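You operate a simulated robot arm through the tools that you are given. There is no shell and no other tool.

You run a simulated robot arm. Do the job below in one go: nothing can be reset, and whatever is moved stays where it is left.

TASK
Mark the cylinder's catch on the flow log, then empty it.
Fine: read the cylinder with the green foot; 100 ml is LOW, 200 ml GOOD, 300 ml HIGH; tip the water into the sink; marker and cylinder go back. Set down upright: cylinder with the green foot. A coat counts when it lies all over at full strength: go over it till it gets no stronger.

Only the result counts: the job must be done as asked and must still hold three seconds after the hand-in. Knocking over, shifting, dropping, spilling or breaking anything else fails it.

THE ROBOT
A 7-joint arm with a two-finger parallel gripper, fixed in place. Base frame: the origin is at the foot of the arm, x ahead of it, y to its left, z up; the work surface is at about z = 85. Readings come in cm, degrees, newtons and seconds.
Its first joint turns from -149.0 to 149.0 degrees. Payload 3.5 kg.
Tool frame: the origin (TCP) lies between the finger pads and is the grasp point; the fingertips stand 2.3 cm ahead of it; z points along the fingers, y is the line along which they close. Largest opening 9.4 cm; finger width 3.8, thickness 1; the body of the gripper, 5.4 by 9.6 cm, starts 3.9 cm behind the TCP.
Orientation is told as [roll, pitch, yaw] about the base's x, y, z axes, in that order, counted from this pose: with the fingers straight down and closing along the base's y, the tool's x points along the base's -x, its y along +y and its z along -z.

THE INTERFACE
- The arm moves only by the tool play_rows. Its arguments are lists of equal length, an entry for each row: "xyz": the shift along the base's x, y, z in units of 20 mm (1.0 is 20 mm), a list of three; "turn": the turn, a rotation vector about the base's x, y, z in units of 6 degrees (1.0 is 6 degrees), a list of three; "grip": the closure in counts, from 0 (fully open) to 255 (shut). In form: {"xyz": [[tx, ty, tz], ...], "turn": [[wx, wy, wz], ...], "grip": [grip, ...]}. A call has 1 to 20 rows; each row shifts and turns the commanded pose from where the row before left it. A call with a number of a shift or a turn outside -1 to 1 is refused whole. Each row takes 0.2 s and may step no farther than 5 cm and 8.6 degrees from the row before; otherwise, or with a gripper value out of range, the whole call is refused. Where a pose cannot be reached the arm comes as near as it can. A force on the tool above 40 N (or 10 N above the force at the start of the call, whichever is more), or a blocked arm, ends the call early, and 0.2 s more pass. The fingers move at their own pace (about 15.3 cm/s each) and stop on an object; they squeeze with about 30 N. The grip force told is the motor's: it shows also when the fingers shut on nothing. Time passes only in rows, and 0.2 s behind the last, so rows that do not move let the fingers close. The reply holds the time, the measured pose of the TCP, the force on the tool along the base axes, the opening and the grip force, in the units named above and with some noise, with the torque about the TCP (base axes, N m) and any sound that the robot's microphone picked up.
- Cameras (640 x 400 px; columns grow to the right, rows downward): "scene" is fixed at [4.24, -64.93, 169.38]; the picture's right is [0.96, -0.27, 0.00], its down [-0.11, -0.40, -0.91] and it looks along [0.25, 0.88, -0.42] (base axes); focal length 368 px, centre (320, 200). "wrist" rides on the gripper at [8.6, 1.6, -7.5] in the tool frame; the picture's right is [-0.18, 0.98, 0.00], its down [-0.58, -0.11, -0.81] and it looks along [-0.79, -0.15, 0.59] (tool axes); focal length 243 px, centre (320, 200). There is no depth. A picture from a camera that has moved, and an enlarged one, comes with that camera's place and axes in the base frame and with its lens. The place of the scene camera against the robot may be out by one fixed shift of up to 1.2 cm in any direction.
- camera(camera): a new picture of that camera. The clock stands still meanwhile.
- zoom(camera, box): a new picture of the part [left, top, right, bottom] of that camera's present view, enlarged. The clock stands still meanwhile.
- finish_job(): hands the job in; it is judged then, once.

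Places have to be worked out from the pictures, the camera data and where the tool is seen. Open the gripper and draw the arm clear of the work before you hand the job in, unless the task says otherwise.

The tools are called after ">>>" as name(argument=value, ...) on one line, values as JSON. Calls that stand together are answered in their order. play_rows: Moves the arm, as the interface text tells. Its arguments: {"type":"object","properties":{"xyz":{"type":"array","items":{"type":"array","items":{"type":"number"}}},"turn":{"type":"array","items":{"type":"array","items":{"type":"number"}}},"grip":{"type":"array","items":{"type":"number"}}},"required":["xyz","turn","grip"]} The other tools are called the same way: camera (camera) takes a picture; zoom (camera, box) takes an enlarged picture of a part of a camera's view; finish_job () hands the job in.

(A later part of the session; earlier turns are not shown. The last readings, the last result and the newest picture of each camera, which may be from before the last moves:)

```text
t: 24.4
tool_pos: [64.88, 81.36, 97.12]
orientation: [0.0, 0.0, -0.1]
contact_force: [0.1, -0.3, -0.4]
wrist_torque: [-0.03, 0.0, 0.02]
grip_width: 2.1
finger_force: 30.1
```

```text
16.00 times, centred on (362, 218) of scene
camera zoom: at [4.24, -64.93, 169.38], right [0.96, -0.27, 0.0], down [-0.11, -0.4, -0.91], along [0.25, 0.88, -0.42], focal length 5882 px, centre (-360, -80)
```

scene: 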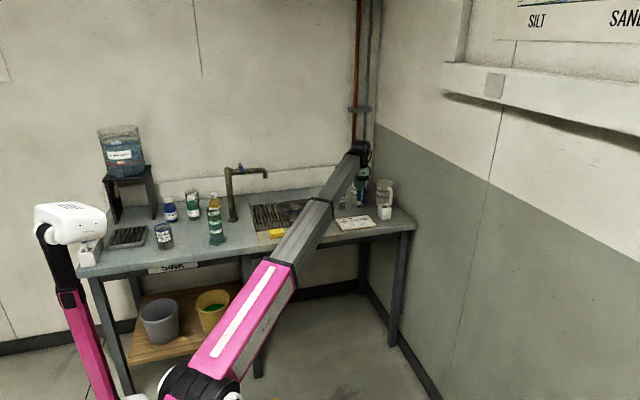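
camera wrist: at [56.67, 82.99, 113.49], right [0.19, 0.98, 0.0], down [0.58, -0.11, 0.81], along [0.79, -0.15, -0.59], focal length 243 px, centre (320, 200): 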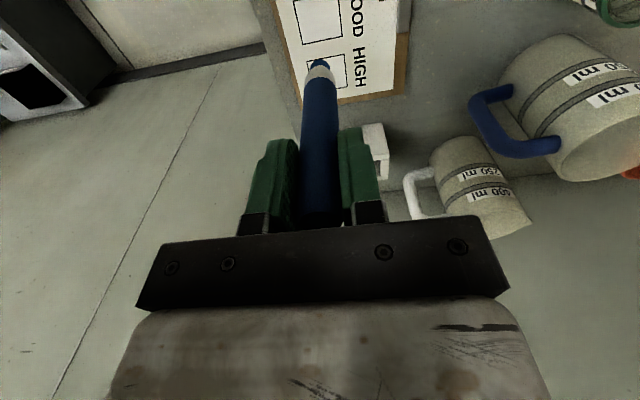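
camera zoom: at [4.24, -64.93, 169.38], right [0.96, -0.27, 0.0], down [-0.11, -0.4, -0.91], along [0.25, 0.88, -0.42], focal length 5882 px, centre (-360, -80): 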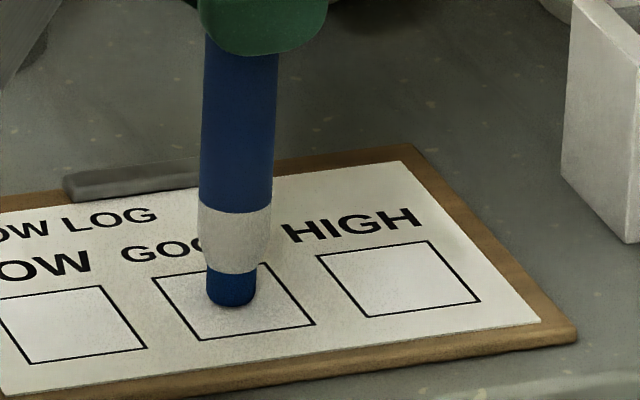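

Still free, with perhaps 2 mm left. I continue in 1 mm steps.

>>> play_rows(xyz=[[0, 0, -0.05], [0, 0, 0]], turn=[[0, 0, 0], [0, 0, 0]], grip=[255, 255])

>>> play_rows(xyz=[[0, 0, -0.05], [0, 0, 0]], turn=[[0, 0, 0], [0, 0, 0]], grip=[255, 255])

>>> zoom(camera="wrist", box=[250, 0, 420, 110])

>>> zoom(camera="scene", box=[345, 205, 380, 230])

```text
t: 25.0
tool_pos: [65.02, 81.38, 97.04]
orientation: [0.0, 0.0, -0.1]
contact_force: [0.4, -0.1, 0.3]
wrist_torque: [-0.01, 0.01, 0.03]
grip_width: 2.08
finger_force: 29.6
```

```text
t: 25.6
tool_pos: [64.74, 81.38, 96.95]
orientation: [0.0, 0.1, -0.1]
contact_force: [-0.5, -0.6, -0.1]
wrist_torque: [0.01, 0.04, 0.01]
grip_width: 2.06
finger_force: 30.2
```

```text
3.64 times, centred on (335, 55) of wrist
camera zoom: at [56.28, 83.07, 104.42], right [0.19, 0.98, 0.0], down [0.58, -0.11, 0.81], along [0.79, -0.15, -0.59], focal length 882 px, centre (266, 727)
```

zoom: 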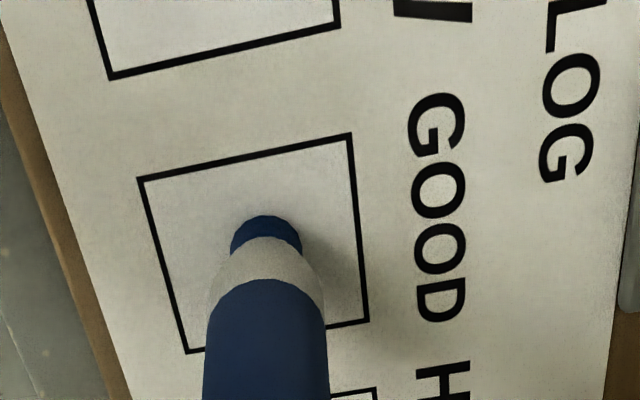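

```text
16.00 times, centred on (362, 218) of scene
camera zoom: at [4.24, -64.93, 169.38], right [0.96, -0.27, 0.0], down [-0.11, -0.4, -0.91], along [0.25, 0.88, -0.42], focal length 5882 px, centre (-360, -80)
```

zoom: 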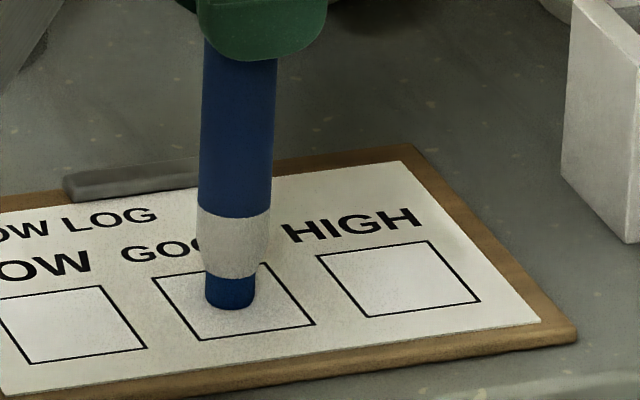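

No contact force yet. I continue down in 1 mm steps.

>>> play_rows(xyz=[[0, 0, -0.05], [0, 0, 0]], turn=[[0, 0, 0], [0, 0, 0]], grip=[255, 255])

>>> play_rows(xyz=[[0, 0, -0.05], [0, 0, 0]], turn=[[0, 0, 0], [0, 0, 0]], grip=[255, 255])

>>> zoom(camera="wrist", box=[250, 0, 420, 110])

>>> zoom(camera="scene", box=[345, 205, 380, 230])

```text
t: 26.2
tool_pos: [64.92, 81.32, 96.91]
orientation: [0.0, 0.0, 0.0]
contact_force: [-0.2, 0.3, 10.0]
wrist_torque: [-0.05, 0.02, 0.02]
grip_width: 2.07
finger_force: 30.2
```

```text
t: 26.8
tool_pos: [64.84, 81.42, 96.9]
orientation: [0.0, 0.0, -0.1]
contact_force: [-0.3, 1.4, 22.8]
wrist_torque: [0.22, 0.01, -0.03]
grip_width: 2.08
finger_force: 30.3
```

```text
3.64 times, centred on (335, 55) of wrist
camera zoom: at [56.28, 83.03, 104.37], right [0.19, 0.98, 0.0], down [0.58, -0.11, 0.81], along [0.79, -0.15, -0.59], focal length 882 px, centre (266, 727)
```

zoom: 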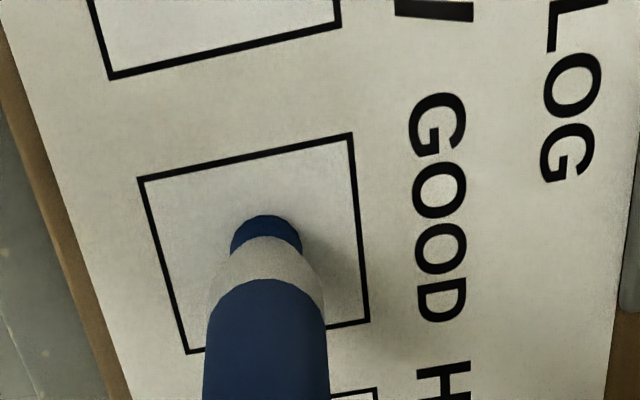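

```text
16.00 times, centred on (362, 218) of scene
camera zoom: at [4.24, -64.93, 169.38], right [0.96, -0.27, 0.0], down [-0.11, -0.4, -0.91], along [0.25, 0.88, -0.42], focal length 5882 px, centre (-360, -80)
```

zoom: 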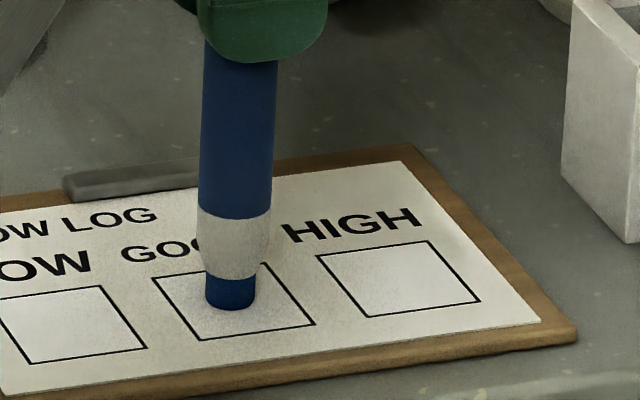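

Contact found: the paper is touched at a commanded z of about 96.85, with stiffness near 13 N per mm. I ease back to a light press and check.

>>> play_rows(xyz=[[0, 0, 0.075], [0, 0, 0]], turn=[[0, 0, 0], [0, 0, 0]], grip=[255, 255])

```text
t: 27.4
tool_pos: [65.0, 81.41, 96.8]
orientation: [0.0, -0.1, -0.1]
contact_force: [0.5, 1.7, 13.3]
wrist_torque: [0.35, -0.03, 0.0]
grip_width: 2.05
finger_force: 30.1
```

Still 13 N, so I ease back a little more.

>>> play_rows(xyz=[[0, 0, 0.04], [0, 0, 0]], turn=[[0, 0, 0], [0, 0, 0]], grip=[255, 255])

```text
t: 28.0
tool_pos: [64.82, 81.18, 96.83]
orientation: [-0.1, 0.2, -0.1]
contact_force: [1.3, 1.8, 1.8]
wrist_torque: [0.18, -0.11, 0.0]
grip_width: 2.07
finger_force: 29.8
```

A light 1.8 N press is reached. I do a short test stroke of 1 cm towards +x and look for ink behind the tip.

>>> play_rows(xyz=[[0.1, 0, 0], [0.1, 0, 0], [0.1, 0, 0], [0.1, 0, 0], [0.1, 0, 0], [0, 0, 0]], turn=[[0, 0, 0], [0, 0, 0], [0, 0, 0], [0, 0, 0], [0, 0, 0], [0, 0, 0]], grip=[255, 255, 255, 255, 255, 255])

>>> zoom(camera="wrist", box=[250, 0, 420, 110])

>>> zoom(camera="scene", box=[345, 205, 380, 230])

```text
t: 29.4
tool_pos: [65.81, 81.31, 96.97]
orientation: [0.1, 0.0, -0.1]
contact_force: [-0.4, -0.7, -0.2]
wrist_torque: [0.02, 0.0, 0.0]
grip_width: 2.06
finger_force: 29.2
```

```text
3.64 times, centred on (335, 55) of wrist
camera zoom: at [57.28, 83.01, 104.45], right [0.19, 0.98, 0.0], down [0.58, -0.11, 0.81], along [0.79, -0.15, -0.59], focal length 882 px, centre (266, 727)
```

zoom: 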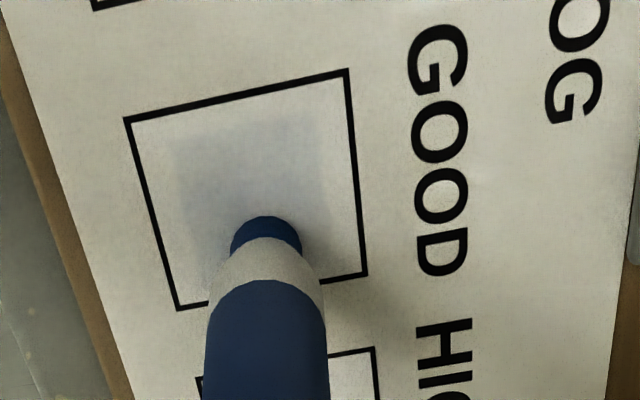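

```text
16.00 times, centred on (362, 218) of scene
camera zoom: at [4.24, -64.93, 169.38], right [0.96, -0.27, 0.0], down [-0.11, -0.4, -0.91], along [0.25, 0.88, -0.42], focal length 5882 px, centre (-360, -80)
```

zoom: 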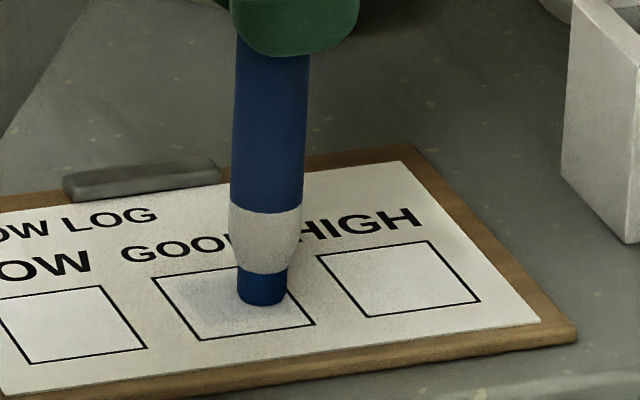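

Ink shows as a faint patch about 3 cm wide, so the print is broader than the tip, and more passes are needed. The force is near zero now, so I press slightly deeper and stroke over the box.

>>> play_rows(xyz=[[0, 0, -0.03], [0, 0, 0]], turn=[[0, 0, 0], [0, 0, 0]], grip=[255, 255])

```text
t: 30.0
tool_pos: [65.88, 81.37, 96.91]
orientation: [0.0, 0.1, -0.1]
contact_force: [0.8, 0.5, 0.3]
wrist_torque: [0.1, 0.02, 0.01]
grip_width: 2.06
finger_force: 30.1
```

>>> play_rows(xyz=[[0, 0, -0.02], [0, 0, 0]], turn=[[0, 0, 0], [0, 0, 0]], grip=[255, 255])

```text
t: 30.6
tool_pos: [65.9, 81.33, 96.97]
orientation: [0.1, 0.0, -0.1]
contact_force: [0.0, 0.2, 9.4]
wrist_torque: [-0.01, -0.09, 0.04]
grip_width: 2.06
finger_force: 30.3
```

About 9 N; I lift by a hair and run a slow raster in the middle of the box.

>>> play_rows(xyz=[[-0.15, 0, 0.012], [0, -0.133, 0], [0, -0.133, 0], [0, -0.133, 0], [-0.125, 0, 0], [-0.125, 0, 0], [-0.125, 0, 0], [-0.125, 0, 0], [-0.125, 0, 0], [0, 0.125, 0], [0, 0.125, 0], [0.12, 0, 0], [0.12, 0, 0], [0.12, 0, 0], [0.12, 0, 0], [0.12, 0, 0], [0, 0.125, 0], [0, 0.125, 0]], turn=[[0, 0, 0], [0, 0, 0], [0, 0, 0], [0, 0, 0], [0, 0, 0], [0, 0, 0], [0, 0, 0], [0, 0, 0], [0, 0, 0], [0, 0, 0], [0, 0, 0], [0, 0, 0], [0, 0, 0], [0, 0, 0], [0, 0, 0], [0, 0, 0], [0, 0, 0], [0, 0, 0]], grip=[255, 255, 255, 255, 255, 255, 255, 255, 255, 255, 255, 255, 255, 255, 255, 255, 255, 255])

>>> zoom(camera="wrist", box=[250, 0, 420, 110])

>>> zoom(camera="scene", box=[345, 205, 380, 230])

```text
t: 34.4
tool_pos: [65.64, 81.56, 96.78]
orientation: [0.0, 0.0, -0.1]
contact_force: [-0.3, 0.7, 0.1]
wrist_torque: [0.04, -0.05, 0.0]
grip_width: 2.08
finger_force: 30.5
```

```text
3.64 times, centred on (335, 55) of wrist
camera zoom: at [56.98, 83.26, 104.34], right [0.19, 0.98, 0.0], down [0.58, -0.11, 0.81], along [0.79, -0.15, -0.59], focal length 882 px, centre (266, 727)
```

zoom: 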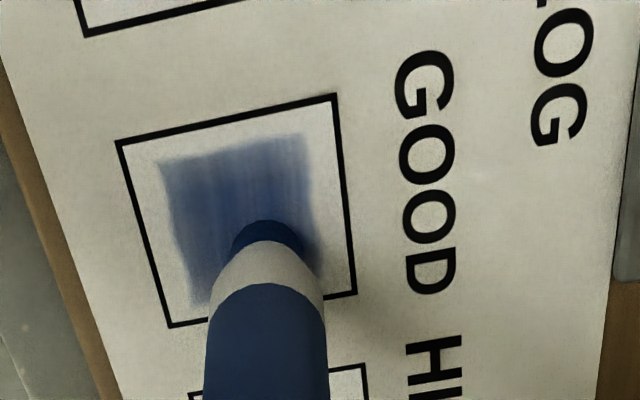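

```text
16.00 times, centred on (362, 218) of scene
camera zoom: at [4.24, -64.93, 169.38], right [0.96, -0.27, 0.0], down [-0.11, -0.4, -0.91], along [0.25, 0.88, -0.42], focal length 5882 px, centre (-360, -80)
```

zoom: 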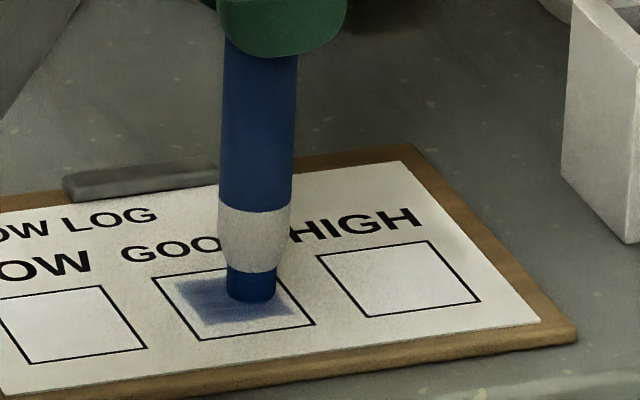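

The middle part is getting dark already. I lift the tip a little and look at the patch's extent against the box.

>>> play_rows(xyz=[[0, 0, 0.5], [0, 0, 0.5], [0.5, 0, 0.5], [0.5, 0, 0]], turn=[[0, 0, 0], [0, 0, 0], [0, 0, 0], [0, 0, 0]], grip=[255, 255, 255, 255])

>>> zoom(camera="wrist", box=[230, 0, 400, 110])

>>> zoom(camera="scene", box=[345, 205, 380, 230])

```text
t: 35.4
tool_pos: [67.65, 81.52, 99.86]
orientation: [0.0, 0.1, 0.0]
contact_force: [-1.1, 0.4, -0.5]
wrist_torque: [0.0, -0.03, 0.01]
grip_width: 2.03
finger_force: 30.0
```

```text
3.64 times, centred on (315, 55) of wrist
camera zoom: at [59.05, 83.2, 107.34], right [0.18, 0.98, 0.0], down [0.58, -0.11, 0.81], along [0.79, -0.15, -0.59], focal length 882 px, centre (338, 727)
```

zoom: 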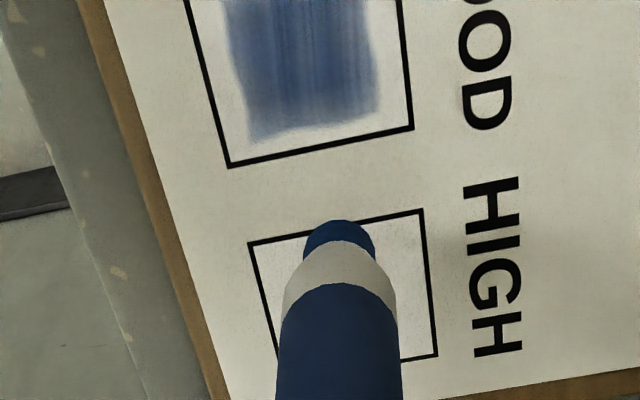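

```text
16.00 times, centred on (362, 218) of scene
camera zoom: at [4.24, -64.93, 169.38], right [0.96, -0.27, 0.0], down [-0.11, -0.4, -0.91], along [0.25, 0.88, -0.42], focal length 5882 px, centre (-360, -80)
```

zoom: 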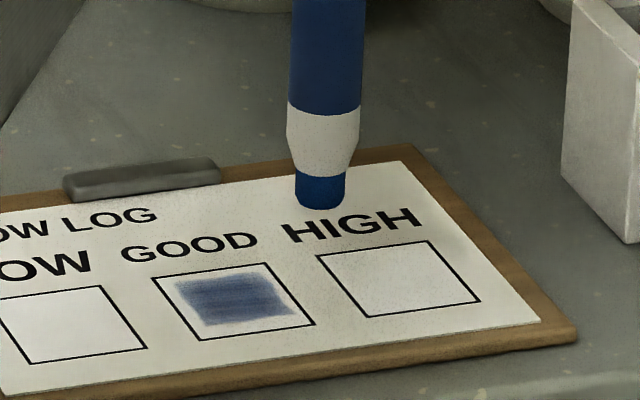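

The patch covers about x 63.5–66.3 and y 79.8–82.7, so the footprint radius is about 0.8 with a +0.2 offset in y. I go to the (66.0, 79.8) corner and lower to light contact there.

>>> play_rows(xyz=[[-0.4, -0.45, 0], [-0.35, -0.4, -0.4], [0, 0, -0.5], [0, 0, -0.4], [0, 0, -0.15], [0, 0, -0.05], [0, 0, -0.015], [0, 0, 0]], turn=[[0, 0, 0], [0, 0, 0], [0, 0, 0], [0, 0, 0], [0, 0, 0], [0, 0, 0], [0, 0, 0], [0, 0, 0]], grip=[255, 255, 255, 255, 255, 255, 255, 255])

>>> zoom(camera="scene", box=[345, 205, 380, 230])

>>> zoom(camera="wrist", box=[250, 0, 420, 110])

```text
t: 37.2
tool_pos: [66.04, 79.82, 96.9]
orientation: [0.0, 0.0, 0.0]
contact_force: [0.8, -1.4, 1.4]
wrist_torque: [-0.24, -0.07, -0.02]
grip_width: 2.06
finger_force: 30.1
```

```text
16.00 times, centred on (362, 218) of scene
camera zoom: at [4.24, -64.93, 169.38], right [0.96, -0.27, 0.0], down [-0.11, -0.4, -0.91], along [0.25, 0.88, -0.42], focal length 5882 px, centre (-360, -80)
```

zoom: 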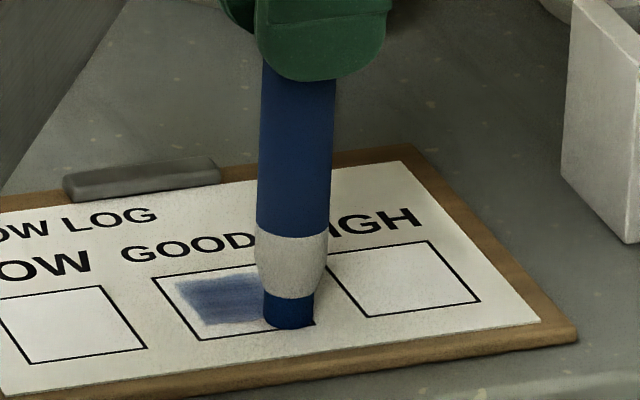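

```text
3.64 times, centred on (335, 55) of wrist
camera zoom: at [57.47, 81.45, 104.35], right [0.19, 0.98, 0.0], down [0.58, -0.11, 0.81], along [0.79, -0.15, -0.59], focal length 882 px, centre (266, 727)
```

zoom: 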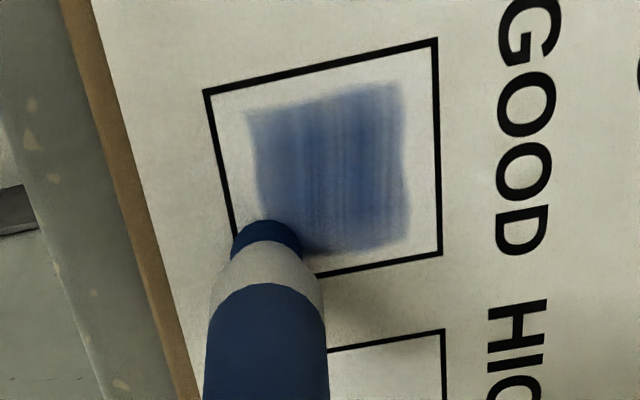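

The tip stands in the front right corner of the GOOD box, just within it. I start a full raster along x, beginning at this front edge and pressing a bit more.

>>> play_rows(xyz=[[-0.03, 0.04, -0.015], [-0.175, 0, 0], [-0.175, 0, 0], [-0.175, 0, 0], [-0.175, 0, 0], [-0.175, 0, 0], [-0.175, 0, 0], [0, 0.125, 0], [0, 0.125, 0], [0.175, 0, 0], [0.175, 0, 0], [0.175, 0, 0], [0.175, 0, 0], [0.175, 0, 0], [0.175, 0, 0], [0, 0.125, 0], [0, 0.125, 0]], turn=[[0, 0, 0], [0, 0, 0], [0, 0, 0], [0, 0, 0], [0, 0, 0], [0, 0, 0], [0, 0, 0], [0, 0, 0], [0, 0, 0], [0, 0, 0], [0, 0, 0], [0, 0, 0], [0, 0, 0], [0, 0, 0], [0, 0, 0], [0, 0, 0], [0, 0, 0]], grip=[255, 255, 255, 255, 255, 255, 255, 255, 255, 255, 255, 255, 255, 255, 255, 255, 255])

>>> zoom(camera="scene", box=[345, 205, 380, 230])

>>> zoom(camera="wrist", box=[250, 0, 420, 110])

```text
t: 40.8
tool_pos: [66.04, 80.77, 96.85]
orientation: [0.0, 0.0, -0.2]
contact_force: [-0.1, -3.0, 3.7]
wrist_torque: [-0.27, -0.06, -0.06]
grip_width: 2.09
finger_force: 29.7
```

```text
16.00 times, centred on (362, 218) of scene
camera zoom: at [4.24, -64.93, 169.38], right [0.96, -0.27, 0.0], down [-0.11, -0.4, -0.91], along [0.25, 0.88, -0.42], focal length 5882 px, centre (-360, -80)
```

zoom: 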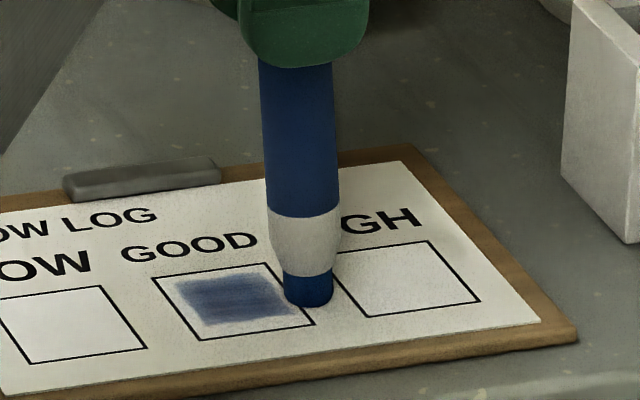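

```text
3.64 times, centred on (335, 55) of wrist
camera zoom: at [57.38, 82.56, 104.29], right [0.19, 0.98, 0.0], down [0.58, -0.11, 0.81], along [0.79, -0.15, -0.59], focal length 882 px, centre (266, 727)
```

zoom: 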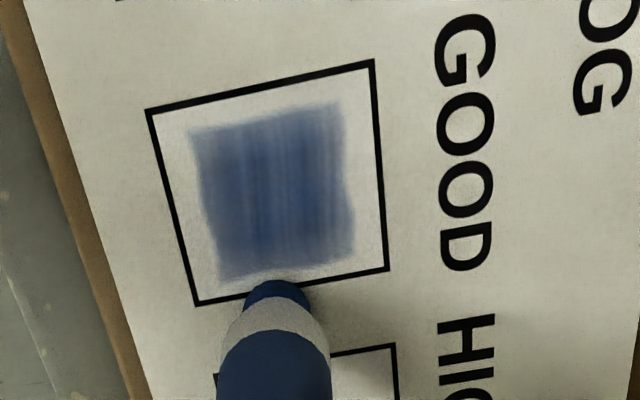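

The marker pivoted in the grip during the x-stroke: its tip now leans about 1.7 cm to +x, lying just right of the box. No ink shows outside, and the patch outline is unchanged. I lift off and bring the tip back over the box centre, then plan to pivot it upright by friction with a following arc.

>>> play_rows(xyz=[[0, 0, 0.25], [0, 0, 0.25], [-0.5, 0.1, 0], [-0.5, 0.1, 0], [-0.4, 0, 0], [0, 0, 0]], turn=[[0, 0, 0], [0, 0, 0], [0, 0, 0], [0, 0, 0], [0, 0, 0], [0, 0, 0]], grip=[255, 255, 255, 255, 255, 255])

>>> zoom(camera="scene", box=[345, 195, 380, 230])

>>> camera(camera="wrist")

```text
t: 42.2
tool_pos: [63.06, 81.27, 97.95]
orientation: [0.0, 0.1, -0.2]
contact_force: [0.0, -0.7, -0.4]
wrist_torque: [0.01, -0.03, -0.03]
grip_width: 2.04
finger_force: 30.1
```

```text
11.43 times, centred on (362, 212) of scene
camera zoom: at [4.24, -64.93, 169.38], right [0.96, -0.27, 0.0], down [-0.11, -0.4, -0.91], along [0.25, 0.88, -0.42], focal length 4202 px, centre (-166, 57)
```

zoom: 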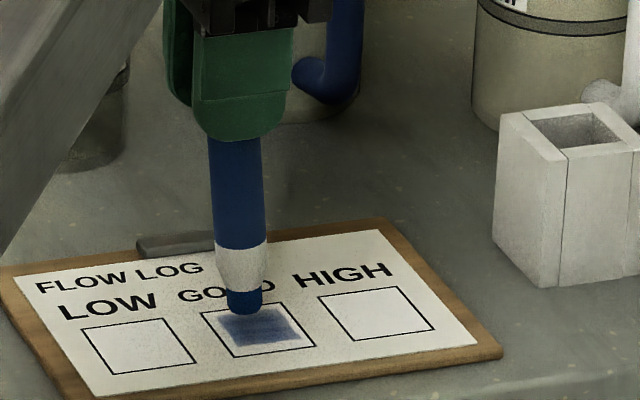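

```text
taken
camera wrist: at [54.49, 83.04, 105.41], right [0.19, 0.98, 0.0], down [0.58, -0.11, 0.81], along [0.79, -0.15, -0.59], focal length 243 px, centre (320, 200)
```

wrist: 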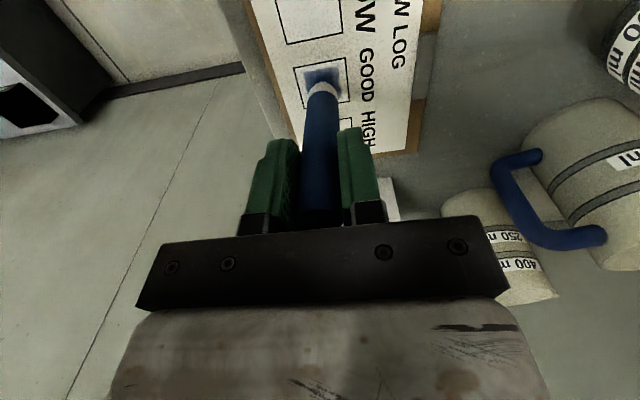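

The tip leans to +x as judged. I lower it onto the middle of the patch and check the force.

>>> play_rows(xyz=[[0, 0, -0.3], [0, 0, -0.15], [0, 0, -0.05], [0, 0, 0]], turn=[[0, 0, 0], [0, 0, 0], [0, 0, 0], [0, 0, 0]], grip=[255, 255, 255, 255])

```text
t: 43.2
tool_pos: [63.04, 81.35, 96.87]
orientation: [0.1, 0.0, -0.1]
contact_force: [0.0, 0.2, 0.1]
wrist_torque: [-0.06, -0.02, -0.02]
grip_width: 2.05
finger_force: 30.0
```

>>> play_rows(xyz=[[0, 0, -0.04], [0, 0, 0]], turn=[[0, 0, 0], [0, 0, 0]], grip=[255, 255])

```text
t: 43.8
tool_pos: [63.08, 81.33, 96.84]
orientation: [-0.1, -0.2, 0.0]
contact_force: [-1.1, 2.7, 8.5]
wrist_torque: [0.26, 0.1, 0.01]
grip_width: 2.09
finger_force: 30.7
```

With 8.5 N on the tip I move +x by 1.6 cm while raising along the arc, so that the tip stays put and the marker comes upright.

>>> play_rows(xyz=[[0.2, 0, 0.024], [0.2, 0, 0.018], [0.2, 0, 0.012], [0.2, 0, 0.006], [0, 0, 0]], turn=[[0, 0, 0], [0, 0, 0], [0, 0, 0], [0, 0, 0], [0, 0, 0]], grip=[255, 255, 255, 255, 255])

>>> zoom(camera="scene", box=[345, 195, 380, 230])

>>> zoom(camera="wrist", box=[250, 0, 420, 110])

```text
t: 45.0
tool_pos: [64.75, 81.14, 96.72]
orientation: [0.0, -0.1, 0.0]
contact_force: [0.2, -0.3, 2.5]
wrist_torque: [0.1, 0.08, -0.01]
grip_width: 2.07
finger_force: 29.4
```

```text
11.43 times, centred on (362, 212) of scene
camera zoom: at [4.24, -64.93, 169.38], right [0.96, -0.27, 0.0], down [-0.11, -0.4, -0.91], along [0.25, 0.88, -0.42], focal length 4202 px, centre (-166, 57)
```

zoom: 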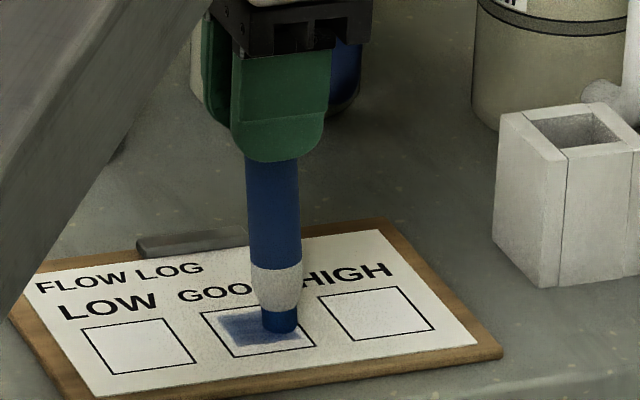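

```text
3.64 times, centred on (335, 55) of wrist
camera zoom: at [56.15, 82.92, 104.3], right [0.19, 0.98, 0.0], down [0.58, -0.11, 0.81], along [0.79, -0.15, -0.59], focal length 882 px, centre (266, 727)
```

zoom: 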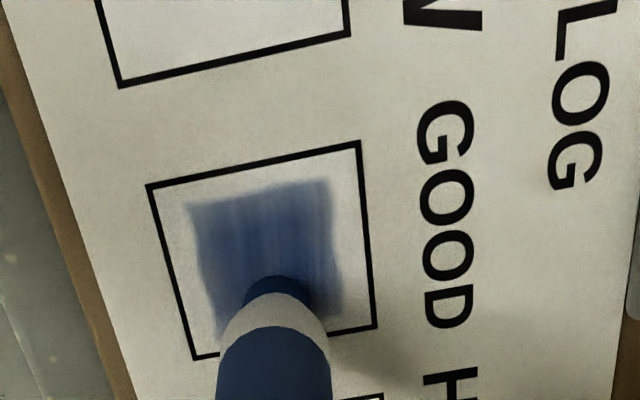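

The tip slid instead of pivoting, and pressing harder could shift the board. Instead I lift and turn the tool about y by 8.7°, so the marker itself becomes vertical again.

>>> play_rows(xyz=[[0, 0, 0.25], [0, 0, 0.25], [0, 0, 0], [0, 0, 0], [0, 0, 0]], turn=[[0, 0, 0], [0, 0, 0], [0, 0.7, 0], [0, 0.7, 0], [0, 0, 0]], grip=[255, 255, 255, 255, 255])

>>> zoom(camera="scene", box=[340, 160, 400, 230])

>>> camera(camera="wrist")

```text
t: 46.2
tool_pos: [64.71, 81.35, 97.88]
orientation: [0.0, 8.5, -0.2]
contact_force: [0.3, 0.0, -0.5]
wrist_torque: [0.0, 0.0, -0.03]
grip_width: 2.06
finger_force: 30.0
```

```text
5.71 times, centred on (370, 195) of scene
camera zoom: at [4.24, -64.93, 169.38], right [0.96, -0.27, 0.0], down [-0.11, -0.4, -0.91], along [0.25, 0.88, -0.42], focal length 2101 px, centre (34, 229)
```

zoom: 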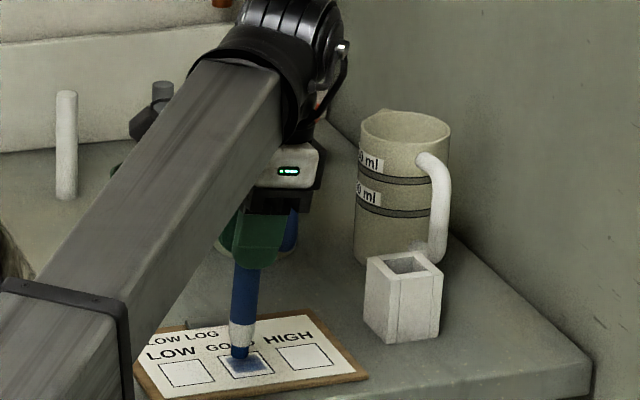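

```text
taken
camera wrist: at [57.36, 82.97, 106.52], right [0.18, 0.98, -0.03], down [0.69, -0.11, 0.71], along [0.7, -0.15, -0.7], focal length 243 px, centre (320, 200)
```

wrist: 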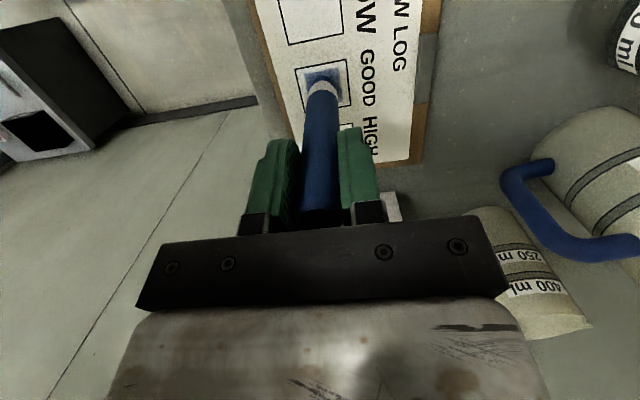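

The marker is vertical again, above the patch. I lower it towards the paper and find light contact.

>>> play_rows(xyz=[[0.05, -0.05, -0.2], [0, 0, -0.1], [0, 0, -0.05], [0, 0, 0]], turn=[[0, 0, 0], [0, 0, 0], [0, 0, 0], [0, 0, 0]], grip=[255, 255, 255, 255])

>>> play_rows(xyz=[[0, 0, -0.03], [0, 0, 0]], turn=[[0, 0, 0], [0, 0, 0]], grip=[255, 255])

>>> play_rows(xyz=[[0, 0, -0.02], [0, 0, 0]], turn=[[0, 0, 0], [0, 0, 0]], grip=[255, 255])

```text
t: 47.2
tool_pos: [64.89, 81.21, 97.18]
orientation: [0.0, 8.5, -0.1]
contact_force: [-0.2, -0.5, -0.6]
wrist_torque: [0.0, -0.01, 0.01]
grip_width: 2.04
finger_force: 30.2
```

```text
t: 47.8
tool_pos: [64.93, 81.23, 97.11]
orientation: [0.0, 8.4, -0.1]
contact_force: [-0.6, -0.4, -0.8]
wrist_torque: [0.03, 0.02, 0.01]
grip_width: 2.04
finger_force: 29.6
```

```text
t: 48.4
tool_pos: [64.86, 81.33, 97.09]
orientation: [0.0, 8.4, 0.0]
contact_force: [0.7, 0.5, -0.7]
wrist_torque: [0.0, 0.01, -0.01]
grip_width: 2.05
finger_force: 29.9
```

>>> play_rows(xyz=[[0, 0, -0.02], [0, 0, 0]], turn=[[0, 0, 0], [0, 0, 0]], grip=[255, 255])

>>> play_rows(xyz=[[0, 0, -0.02], [0, 0, 0]], turn=[[0, 0, 0], [0, 0, 0]], grip=[255, 255])

>>> zoom(camera="wrist", box=[250, 0, 420, 110])

```text
t: 49.0
tool_pos: [64.89, 81.31, 96.93]
orientation: [0.0, 8.3, -0.1]
contact_force: [-0.6, 0.3, 0.0]
wrist_torque: [-0.02, -0.02, 0.01]
grip_width: 2.04
finger_force: 30.1
```

```text
t: 49.6
tool_pos: [64.82, 81.22, 97.06]
orientation: [0.0, 8.4, -0.1]
contact_force: [0.9, -0.1, -0.9]
wrist_torque: [-0.01, 0.02, -0.02]
grip_width: 2.07
finger_force: 29.9
```

```text
3.64 times, centred on (335, 55) of wrist
camera zoom: at [57.48, 82.87, 105.62], right [0.18, 0.98, -0.03], down [0.69, -0.11, 0.71], along [0.7, -0.15, -0.7], focal length 882 px, centre (266, 727)
```

zoom: 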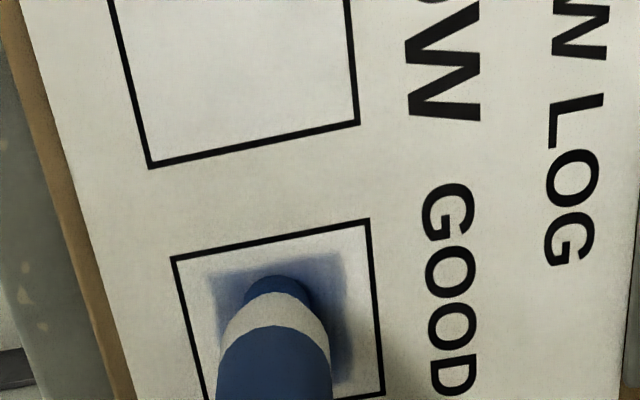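

Not yet touching. I go on in 0.4 mm steps.

>>> play_rows(xyz=[[0, 0, -0.02], [0, 0, 0]], turn=[[0, 0, 0], [0, 0, 0]], grip=[255, 255])

>>> play_rows(xyz=[[0, 0, -0.02], [0, 0, 0]], turn=[[0, 0, 0], [0, 0, 0]], grip=[255, 255])

>>> play_rows(xyz=[[0, 0, -0.02], [0, 0, 0]], turn=[[0, 0, 0], [0, 0, 0]], grip=[255, 255])

```text
t: 50.2
tool_pos: [64.92, 81.25, 96.88]
orientation: [0.0, 8.4, 0.0]
contact_force: [0.1, -0.9, -0.7]
wrist_torque: [0.01, 0.0, -0.01]
grip_width: 2.05
finger_force: 30.4
```

```text
t: 50.8
tool_pos: [64.96, 81.19, 96.98]
orientation: [0.0, 8.4, 0.0]
contact_force: [0.9, -0.9, 2.9]
wrist_torque: [-0.04, 0.03, -0.02]
grip_width: 2.03
finger_force: 29.6
```

```text
t: 51.4
tool_pos: [64.93, 81.15, 96.9]
orientation: [-0.1, 8.5, 0.0]
contact_force: [2.7, -0.2, 5.1]
wrist_torque: [0.01, -0.26, -0.01]
grip_width: 2.06
finger_force: 30.3
```

Light contact again at about 5 N. I ease off slightly and stroke along y (the stable direction), lifting during the x-steps.

>>> play_rows(xyz=[[0, 0.16, 0.008], [0, 0.17, 0], [0, 0.17, 0], [0, -0.167, 0], [0, -0.167, 0], [0, -0.167, 0], [0, -0.167, 0], [0, -0.167, 0], [0, -0.167, 0], [-0.12, 0, 0.05], [-0.12, 0, -0.05], [0, 0.167, 0], [0, 0.167, 0], [0, 0.167, 0], [0, 0.167, 0], [0, 0.167, 0], [0, 0.167, 0], [0, 0, 0]], turn=[[0, 0, 0], [0, 0, 0], [0, 0, 0], [0, 0, 0], [0, 0, 0], [0, 0, 0], [0, 0, 0], [0, 0, 0], [0, 0, 0], [0, 0, 0], [0, 0, 0], [0, 0, 0], [0, 0, 0], [0, 0, 0], [0, 0, 0], [0, 0, 0], [0, 0, 0], [0, 0, 0]], grip=[255, 255, 255, 255, 255, 255, 255, 255, 255, 255, 255, 255, 255, 255, 255, 255, 255, 255])

>>> zoom(camera="wrist", box=[250, 0, 420, 110])

>>> zoom(camera="scene", box=[345, 205, 380, 230])

```text
t: 55.2
tool_pos: [64.46, 82.14, 96.95]
orientation: [0.1, 8.4, -0.1]
contact_force: [-0.1, -3.0, 3.5]
wrist_torque: [-0.3, -0.02, -0.02]
grip_width: 2.08
finger_force: 30.1
```

```text
3.64 times, centred on (335, 55) of wrist
camera zoom: at [57.0, 83.89, 105.54], right [0.18, 0.98, -0.03], down [0.69, -0.11, 0.71], along [0.7, -0.15, -0.7], focal length 882 px, centre (266, 727)
```

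zoom: 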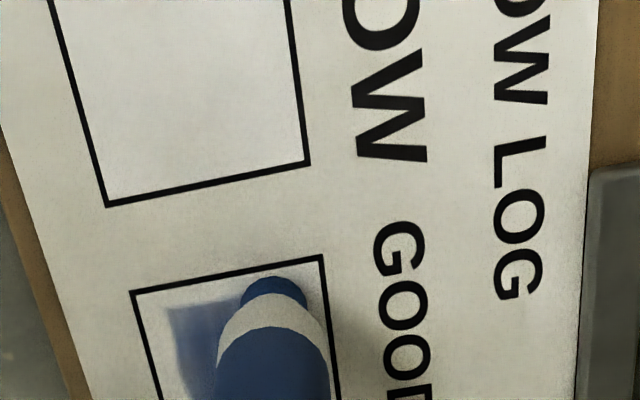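

```text
16.00 times, centred on (362, 218) of scene
camera zoom: at [4.24, -64.93, 169.38], right [0.96, -0.27, 0.0], down [-0.11, -0.4, -0.91], along [0.25, 0.88, -0.42], focal length 5882 px, centre (-360, -80)
```

zoom: 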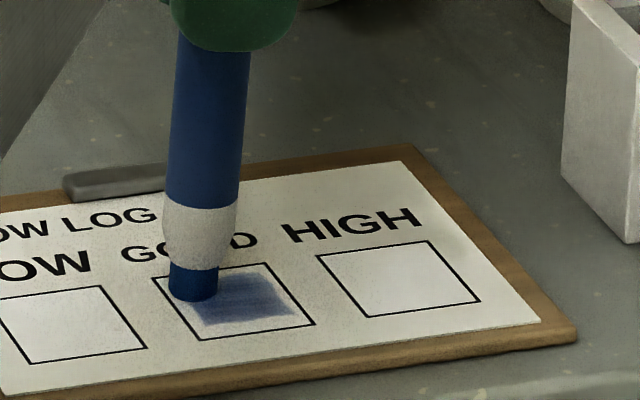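

Ink coverage grows. The marker now leans about 2.4° too far the other way (tip about 0.5 cm towards -x), so I lift, turn back 2.4°, step to the next lines and lower again.

>>> play_rows(xyz=[[0, 0, 0.2], [0.13, 0, 0], [0.13, 0, 0], [0, 0, -0.15], [0, 0, -0.05], [0, 0, 0]], turn=[[0, 0, 0], [0, -0.2, 0], [0, -0.2, 0], [0, 0, 0], [0, 0, 0], [0, 0, 0]], grip=[255, 255, 255, 255, 255, 255])

>>> zoom(camera="wrist", box=[250, 0, 420, 110])

>>> zoom(camera="scene", box=[345, 205, 380, 230])

```text
t: 56.6
tool_pos: [64.82, 82.27, 96.92]
orientation: [-0.2, 6.0, -0.1]
contact_force: [0.2, 0.4, 1.7]
wrist_torque: [-0.02, 0.01, 0.01]
grip_width: 2.07
finger_force: 30.3
```

```text
3.64 times, centred on (335, 55) of wrist
camera zoom: at [57.08, 83.87, 105.2], right [0.18, 0.98, -0.02], down [0.66, -0.11, 0.74], along [0.73, -0.15, -0.67], focal length 882 px, centre (266, 727)
```

zoom: 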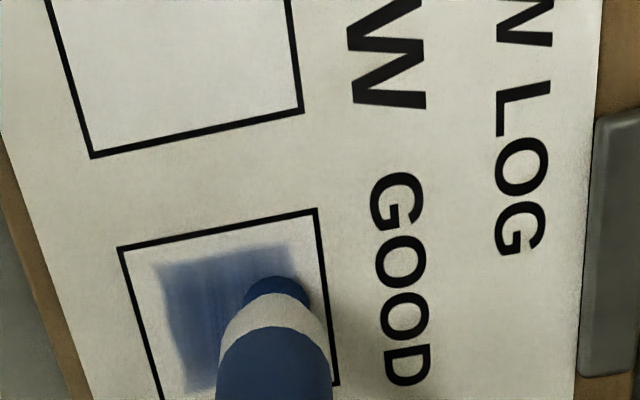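

```text
16.00 times, centred on (362, 218) of scene
camera zoom: at [4.24, -64.93, 169.38], right [0.96, -0.27, 0.0], down [-0.11, -0.4, -0.91], along [0.25, 0.88, -0.42], focal length 5882 px, centre (-360, -80)
```

zoom: 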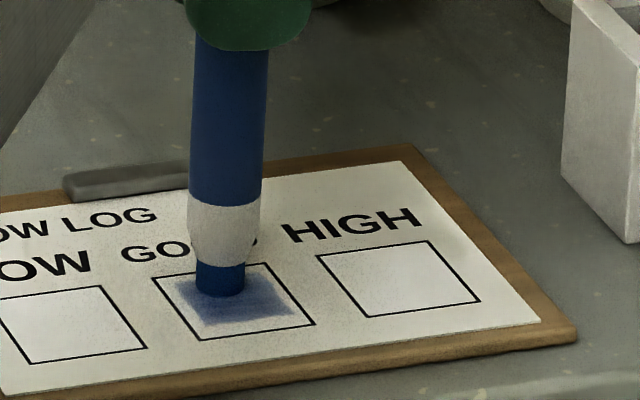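

The marker is vertical now with light contact. The coat region is the fixed inner square of about 2.8 cm, so I continue the y-strokes over its right half.

>>> play_rows(xyz=[[0, -0.167, -0.006], [0, -0.167, 0], [0, -0.167, 0], [0, -0.167, 0], [0, -0.167, 0], [0, -0.167, 0], [0.12, 0, 0.05], [0.12, 0, -0.05], [0, 0.167, 0], [0, 0.167, 0], [0, 0.167, 0], [0, 0.167, 0], [0, 0.167, 0], [0, 0.167, 0], [0.12, 0, 0.05], [0.12, 0, -0.05], [0, 0, 0]], turn=[[0, 0, 0], [0, 0, 0], [0, 0, 0], [0, 0, 0], [0, 0, 0], [0, 0, 0], [0, 0, 0], [0, 0, 0], [0, 0, 0], [0, 0, 0], [0, 0, 0], [0, 0, 0], [0, 0, 0], [0, 0, 0], [0, 0, 0], [0, 0, 0], [0, 0, 0]], grip=[255, 255, 255, 255, 255, 255, 255, 255, 255, 255, 255, 255, 255, 255, 255, 255, 255])

>>> zoom(camera="wrist", box=[250, 0, 420, 110])

>>> zoom(camera="scene", box=[345, 205, 380, 230])

```text
t: 60.2
tool_pos: [65.84, 82.24, 96.9]
orientation: [0.1, 5.9, -0.1]
contact_force: [0.1, -0.3, -0.5]
wrist_torque: [0.01, 0.01, 0.04]
grip_width: 2.06
finger_force: 30.0
```

```text
3.64 times, centred on (335, 55) of wrist
camera zoom: at [58.09, 83.86, 105.29], right [0.18, 0.98, -0.02], down [0.66, -0.11, 0.74], along [0.73, -0.15, -0.67], focal length 882 px, centre (266, 727)
```

zoom: 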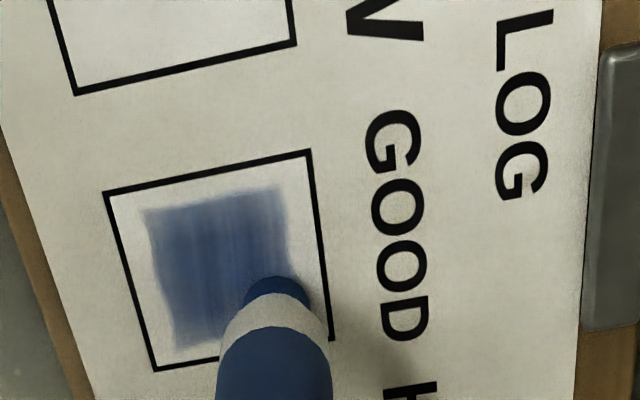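

```text
16.00 times, centred on (362, 218) of scene
camera zoom: at [4.24, -64.93, 169.38], right [0.96, -0.27, 0.0], down [-0.11, -0.4, -0.91], along [0.25, 0.88, -0.42], focal length 5882 px, centre (-360, -80)
```

zoom: 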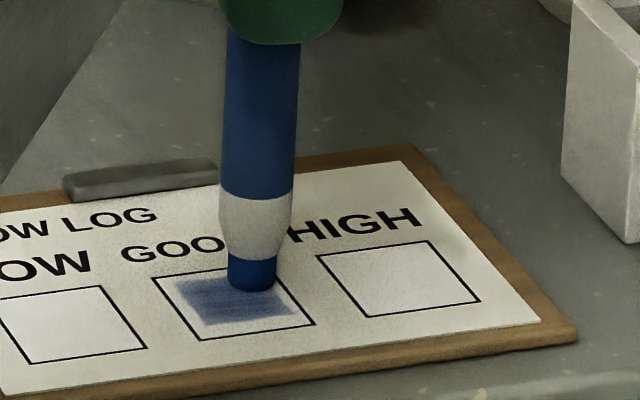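

Contact was lost at the last step, so I press 0.4 mm deeper and stroke the right-hand line there and back.

>>> play_rows(xyz=[[0, 0, -0.02], [0, 0, 0]], turn=[[0, 0, 0], [0, 0, 0]], grip=[255, 255])

```text
t: 60.8
tool_pos: [65.95, 82.17, 96.91]
orientation: [0.0, 6.1, -0.1]
contact_force: [0.4, 1.0, 0.0]
wrist_torque: [-0.01, 0.0, -0.02]
grip_width: 2.07
finger_force: 29.6
```

>>> play_rows(xyz=[[0, 0, -0.02], [0, 0, 0]], turn=[[0, 0, 0], [0, 0, 0]], grip=[255, 255])

```text
t: 61.4
tool_pos: [65.91, 82.18, 96.88]
orientation: [0.0, 6.0, -0.1]
contact_force: [-0.3, 0.6, 7.7]
wrist_torque: [0.04, 0.05, -0.02]
grip_width: 2.06
finger_force: 29.7
```

About 7.7 N now; I ease off a touch and stroke along y both ways at x≈65.85.

>>> play_rows(xyz=[[0, -0.1, 0.01], [0, -0.18, 0], [0, -0.18, 0], [0, -0.18, 0], [0, -0.18, 0], [0, -0.18, 0], [0, 0.167, 0], [0, 0.167, 0], [0, 0.167, 0], [0, 0.167, 0], [0, 0.167, 0], [0, 0.167, 0], [0, 0, 0]], turn=[[0, 0, 0], [0, 0, 0], [0, 0, 0], [0, 0, 0], [0, 0, 0], [0, 0, 0], [0, 0, 0], [0, 0, 0], [0, 0, 0], [0, 0, 0], [0, 0, 0], [0, 0, 0], [0, 0, 0]], grip=[255, 255, 255, 255, 255, 255, 255, 255, 255, 255, 255, 255, 255])

>>> zoom(camera="wrist", box=[250, 0, 420, 110])

>>> zoom(camera="scene", box=[345, 205, 380, 230])

```text
t: 64.2
tool_pos: [65.98, 82.21, 96.79]
orientation: [0.0, 6.0, -0.2]
contact_force: [0.3, -6.7, 9.0]
wrist_torque: [-0.71, 0.02, -0.03]
grip_width: 2.08
finger_force: 30.3
```

```text
3.64 times, centred on (335, 55) of wrist
camera zoom: at [58.13, 83.86, 105.15], right [0.18, 0.98, -0.02], down [0.66, -0.11, 0.74], along [0.73, -0.15, -0.67], focal length 882 px, centre (266, 727)
```

zoom: 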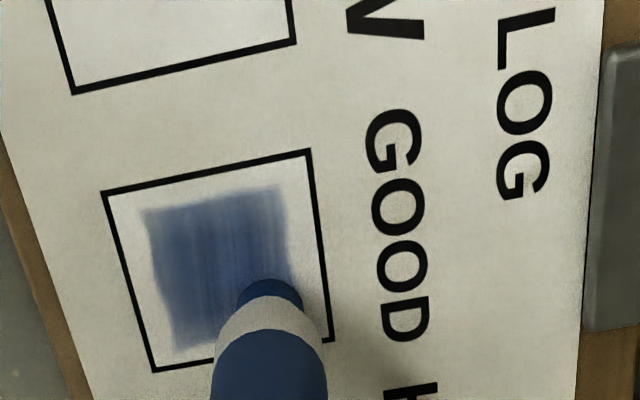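

```text
16.00 times, centred on (362, 218) of scene
camera zoom: at [4.24, -64.93, 169.38], right [0.96, -0.27, 0.0], down [-0.11, -0.4, -0.91], along [0.25, 0.88, -0.42], focal length 5882 px, centre (-360, -80)
```

zoom: 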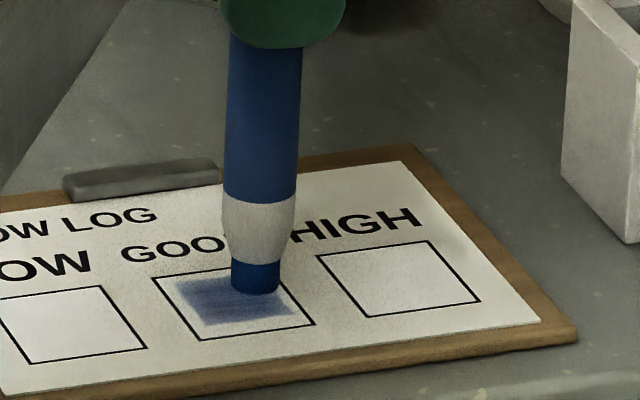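

The board has not moved. I lift off and take an unobstructed look at the coat.

>>> play_rows(xyz=[[0, 0, 0.5], [0.3, 0.3, 0.5], [0.5, 0.4, 0.5], [0.2, 0.3, 0.2]], turn=[[0, 0, 0], [0, 0, 0], [0, 0, 0], [0, 0, 0]], grip=[255, 255, 255, 255])

>>> zoom(camera="scene", box=[350, 215, 370, 229])

>>> zoom(camera="wrist", box=[230, 0, 350, 80])

```text
t: 65.2
tool_pos: [67.88, 84.24, 100.39]
orientation: [0.0, 6.0, 0.0]
contact_force: [-0.3, -0.2, 0.4]
wrist_torque: [-0.01, 0.01, 0.03]
grip_width: 2.03
finger_force: 30.2
```

```text
16.00 times, centred on (360, 222) of scene
camera zoom: at [4.24, -64.93, 169.38], right [0.96, -0.27, 0.0], down [-0.11, -0.4, -0.91], along [0.25, 0.88, -0.42], focal length 5882 px, centre (-320, -152)
```

zoom: 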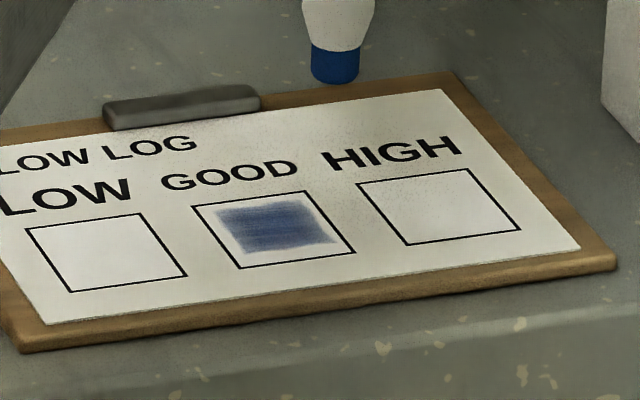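

```text
5.00 times, centred on (290, 40) of wrist
camera zoom: at [60.12, 85.91, 108.62], right [0.18, 0.98, -0.02], down [0.66, -0.11, 0.74], along [0.73, -0.15, -0.67], focal length 1213 px, centre (470, 1000)
```

zoom: 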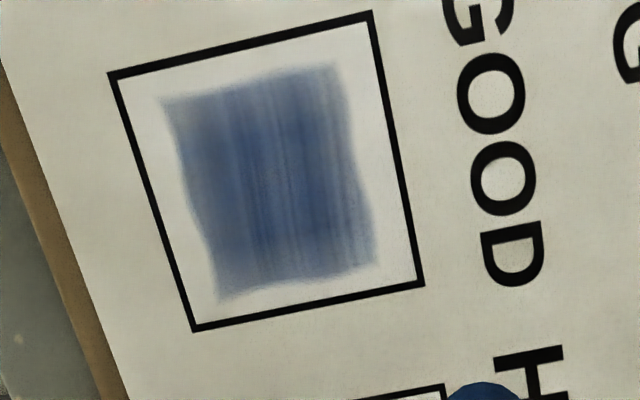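

The coat fills a fixed inner square (x≈63.45–66.3, y≈80.0–82.75); its middle is darker, the edges lighter. I go back down at the left front edge of the square to build up the edges.

>>> play_rows(xyz=[[-0.7, -0.75, 0], [-0.7, -0.75, -0.3], [-0.65, -0.75, -0.5], [0, 0, -0.5], [0, 0, -0.3], [0, 0, -0.06], [0, 0, 0]], turn=[[0, 0, 0], [0, 0, 0], [0, 0, 0], [0, 0, 0], [0, 0, 0], [0, 0, 0], [0, 0, 0]], grip=[255, 255, 255, 255, 255, 255, 255])

>>> zoom(camera="wrist", box=[250, 0, 420, 110])

```text
t: 66.8
tool_pos: [63.68, 79.61, 97.03]
orientation: [0.0, 6.0, 0.0]
contact_force: [-0.6, -0.7, 0.3]
wrist_torque: [-0.03, 0.0, 0.02]
grip_width: 2.04
finger_force: 30.0
```

```text
3.64 times, centred on (335, 55) of wrist
camera zoom: at [55.99, 81.33, 105.31], right [0.18, 0.98, -0.02], down [0.66, -0.11, 0.74], along [0.73, -0.15, -0.67], focal length 882 px, centre (266, 727)
```

zoom: 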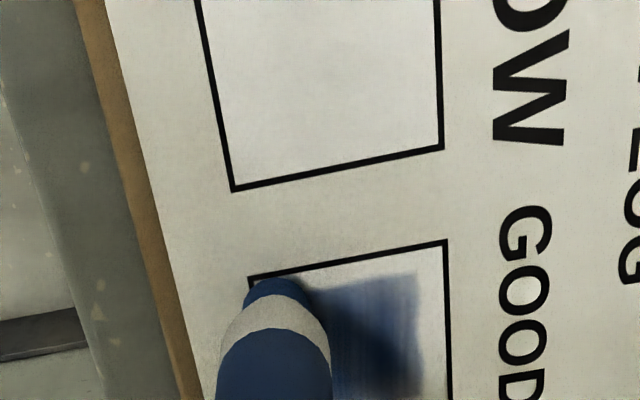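

The tip is right at the box corner, so I shift it inwards slightly and lower to contact.

>>> play_rows(xyz=[[0.08, 0.14, 0], [0, 0, -0.03], [0, 0, 0]], turn=[[0, 0, 0], [0, 0, 0], [0, 0, 0]], grip=[255, 255, 255])

>>> play_rows(xyz=[[0, 0, -0.02], [0, 0, 0]], turn=[[0, 0, 0], [0, 0, 0]], grip=[255, 255])

```text
t: 67.6
tool_pos: [63.89, 79.96, 96.83]
orientation: [0.0, 6.0, -0.1]
contact_force: [-0.6, 0.6, -0.1]
wrist_torque: [-0.01, -0.01, 0.01]
grip_width: 2.06
finger_force: 30.1
```

```text
t: 68.2
tool_pos: [63.87, 79.94, 96.73]
orientation: [0.0, 5.9, -0.1]
contact_force: [0.0, -0.5, 4.7]
wrist_torque: [0.0, -0.08, -0.04]
grip_width: 2.06
finger_force: 30.1
```

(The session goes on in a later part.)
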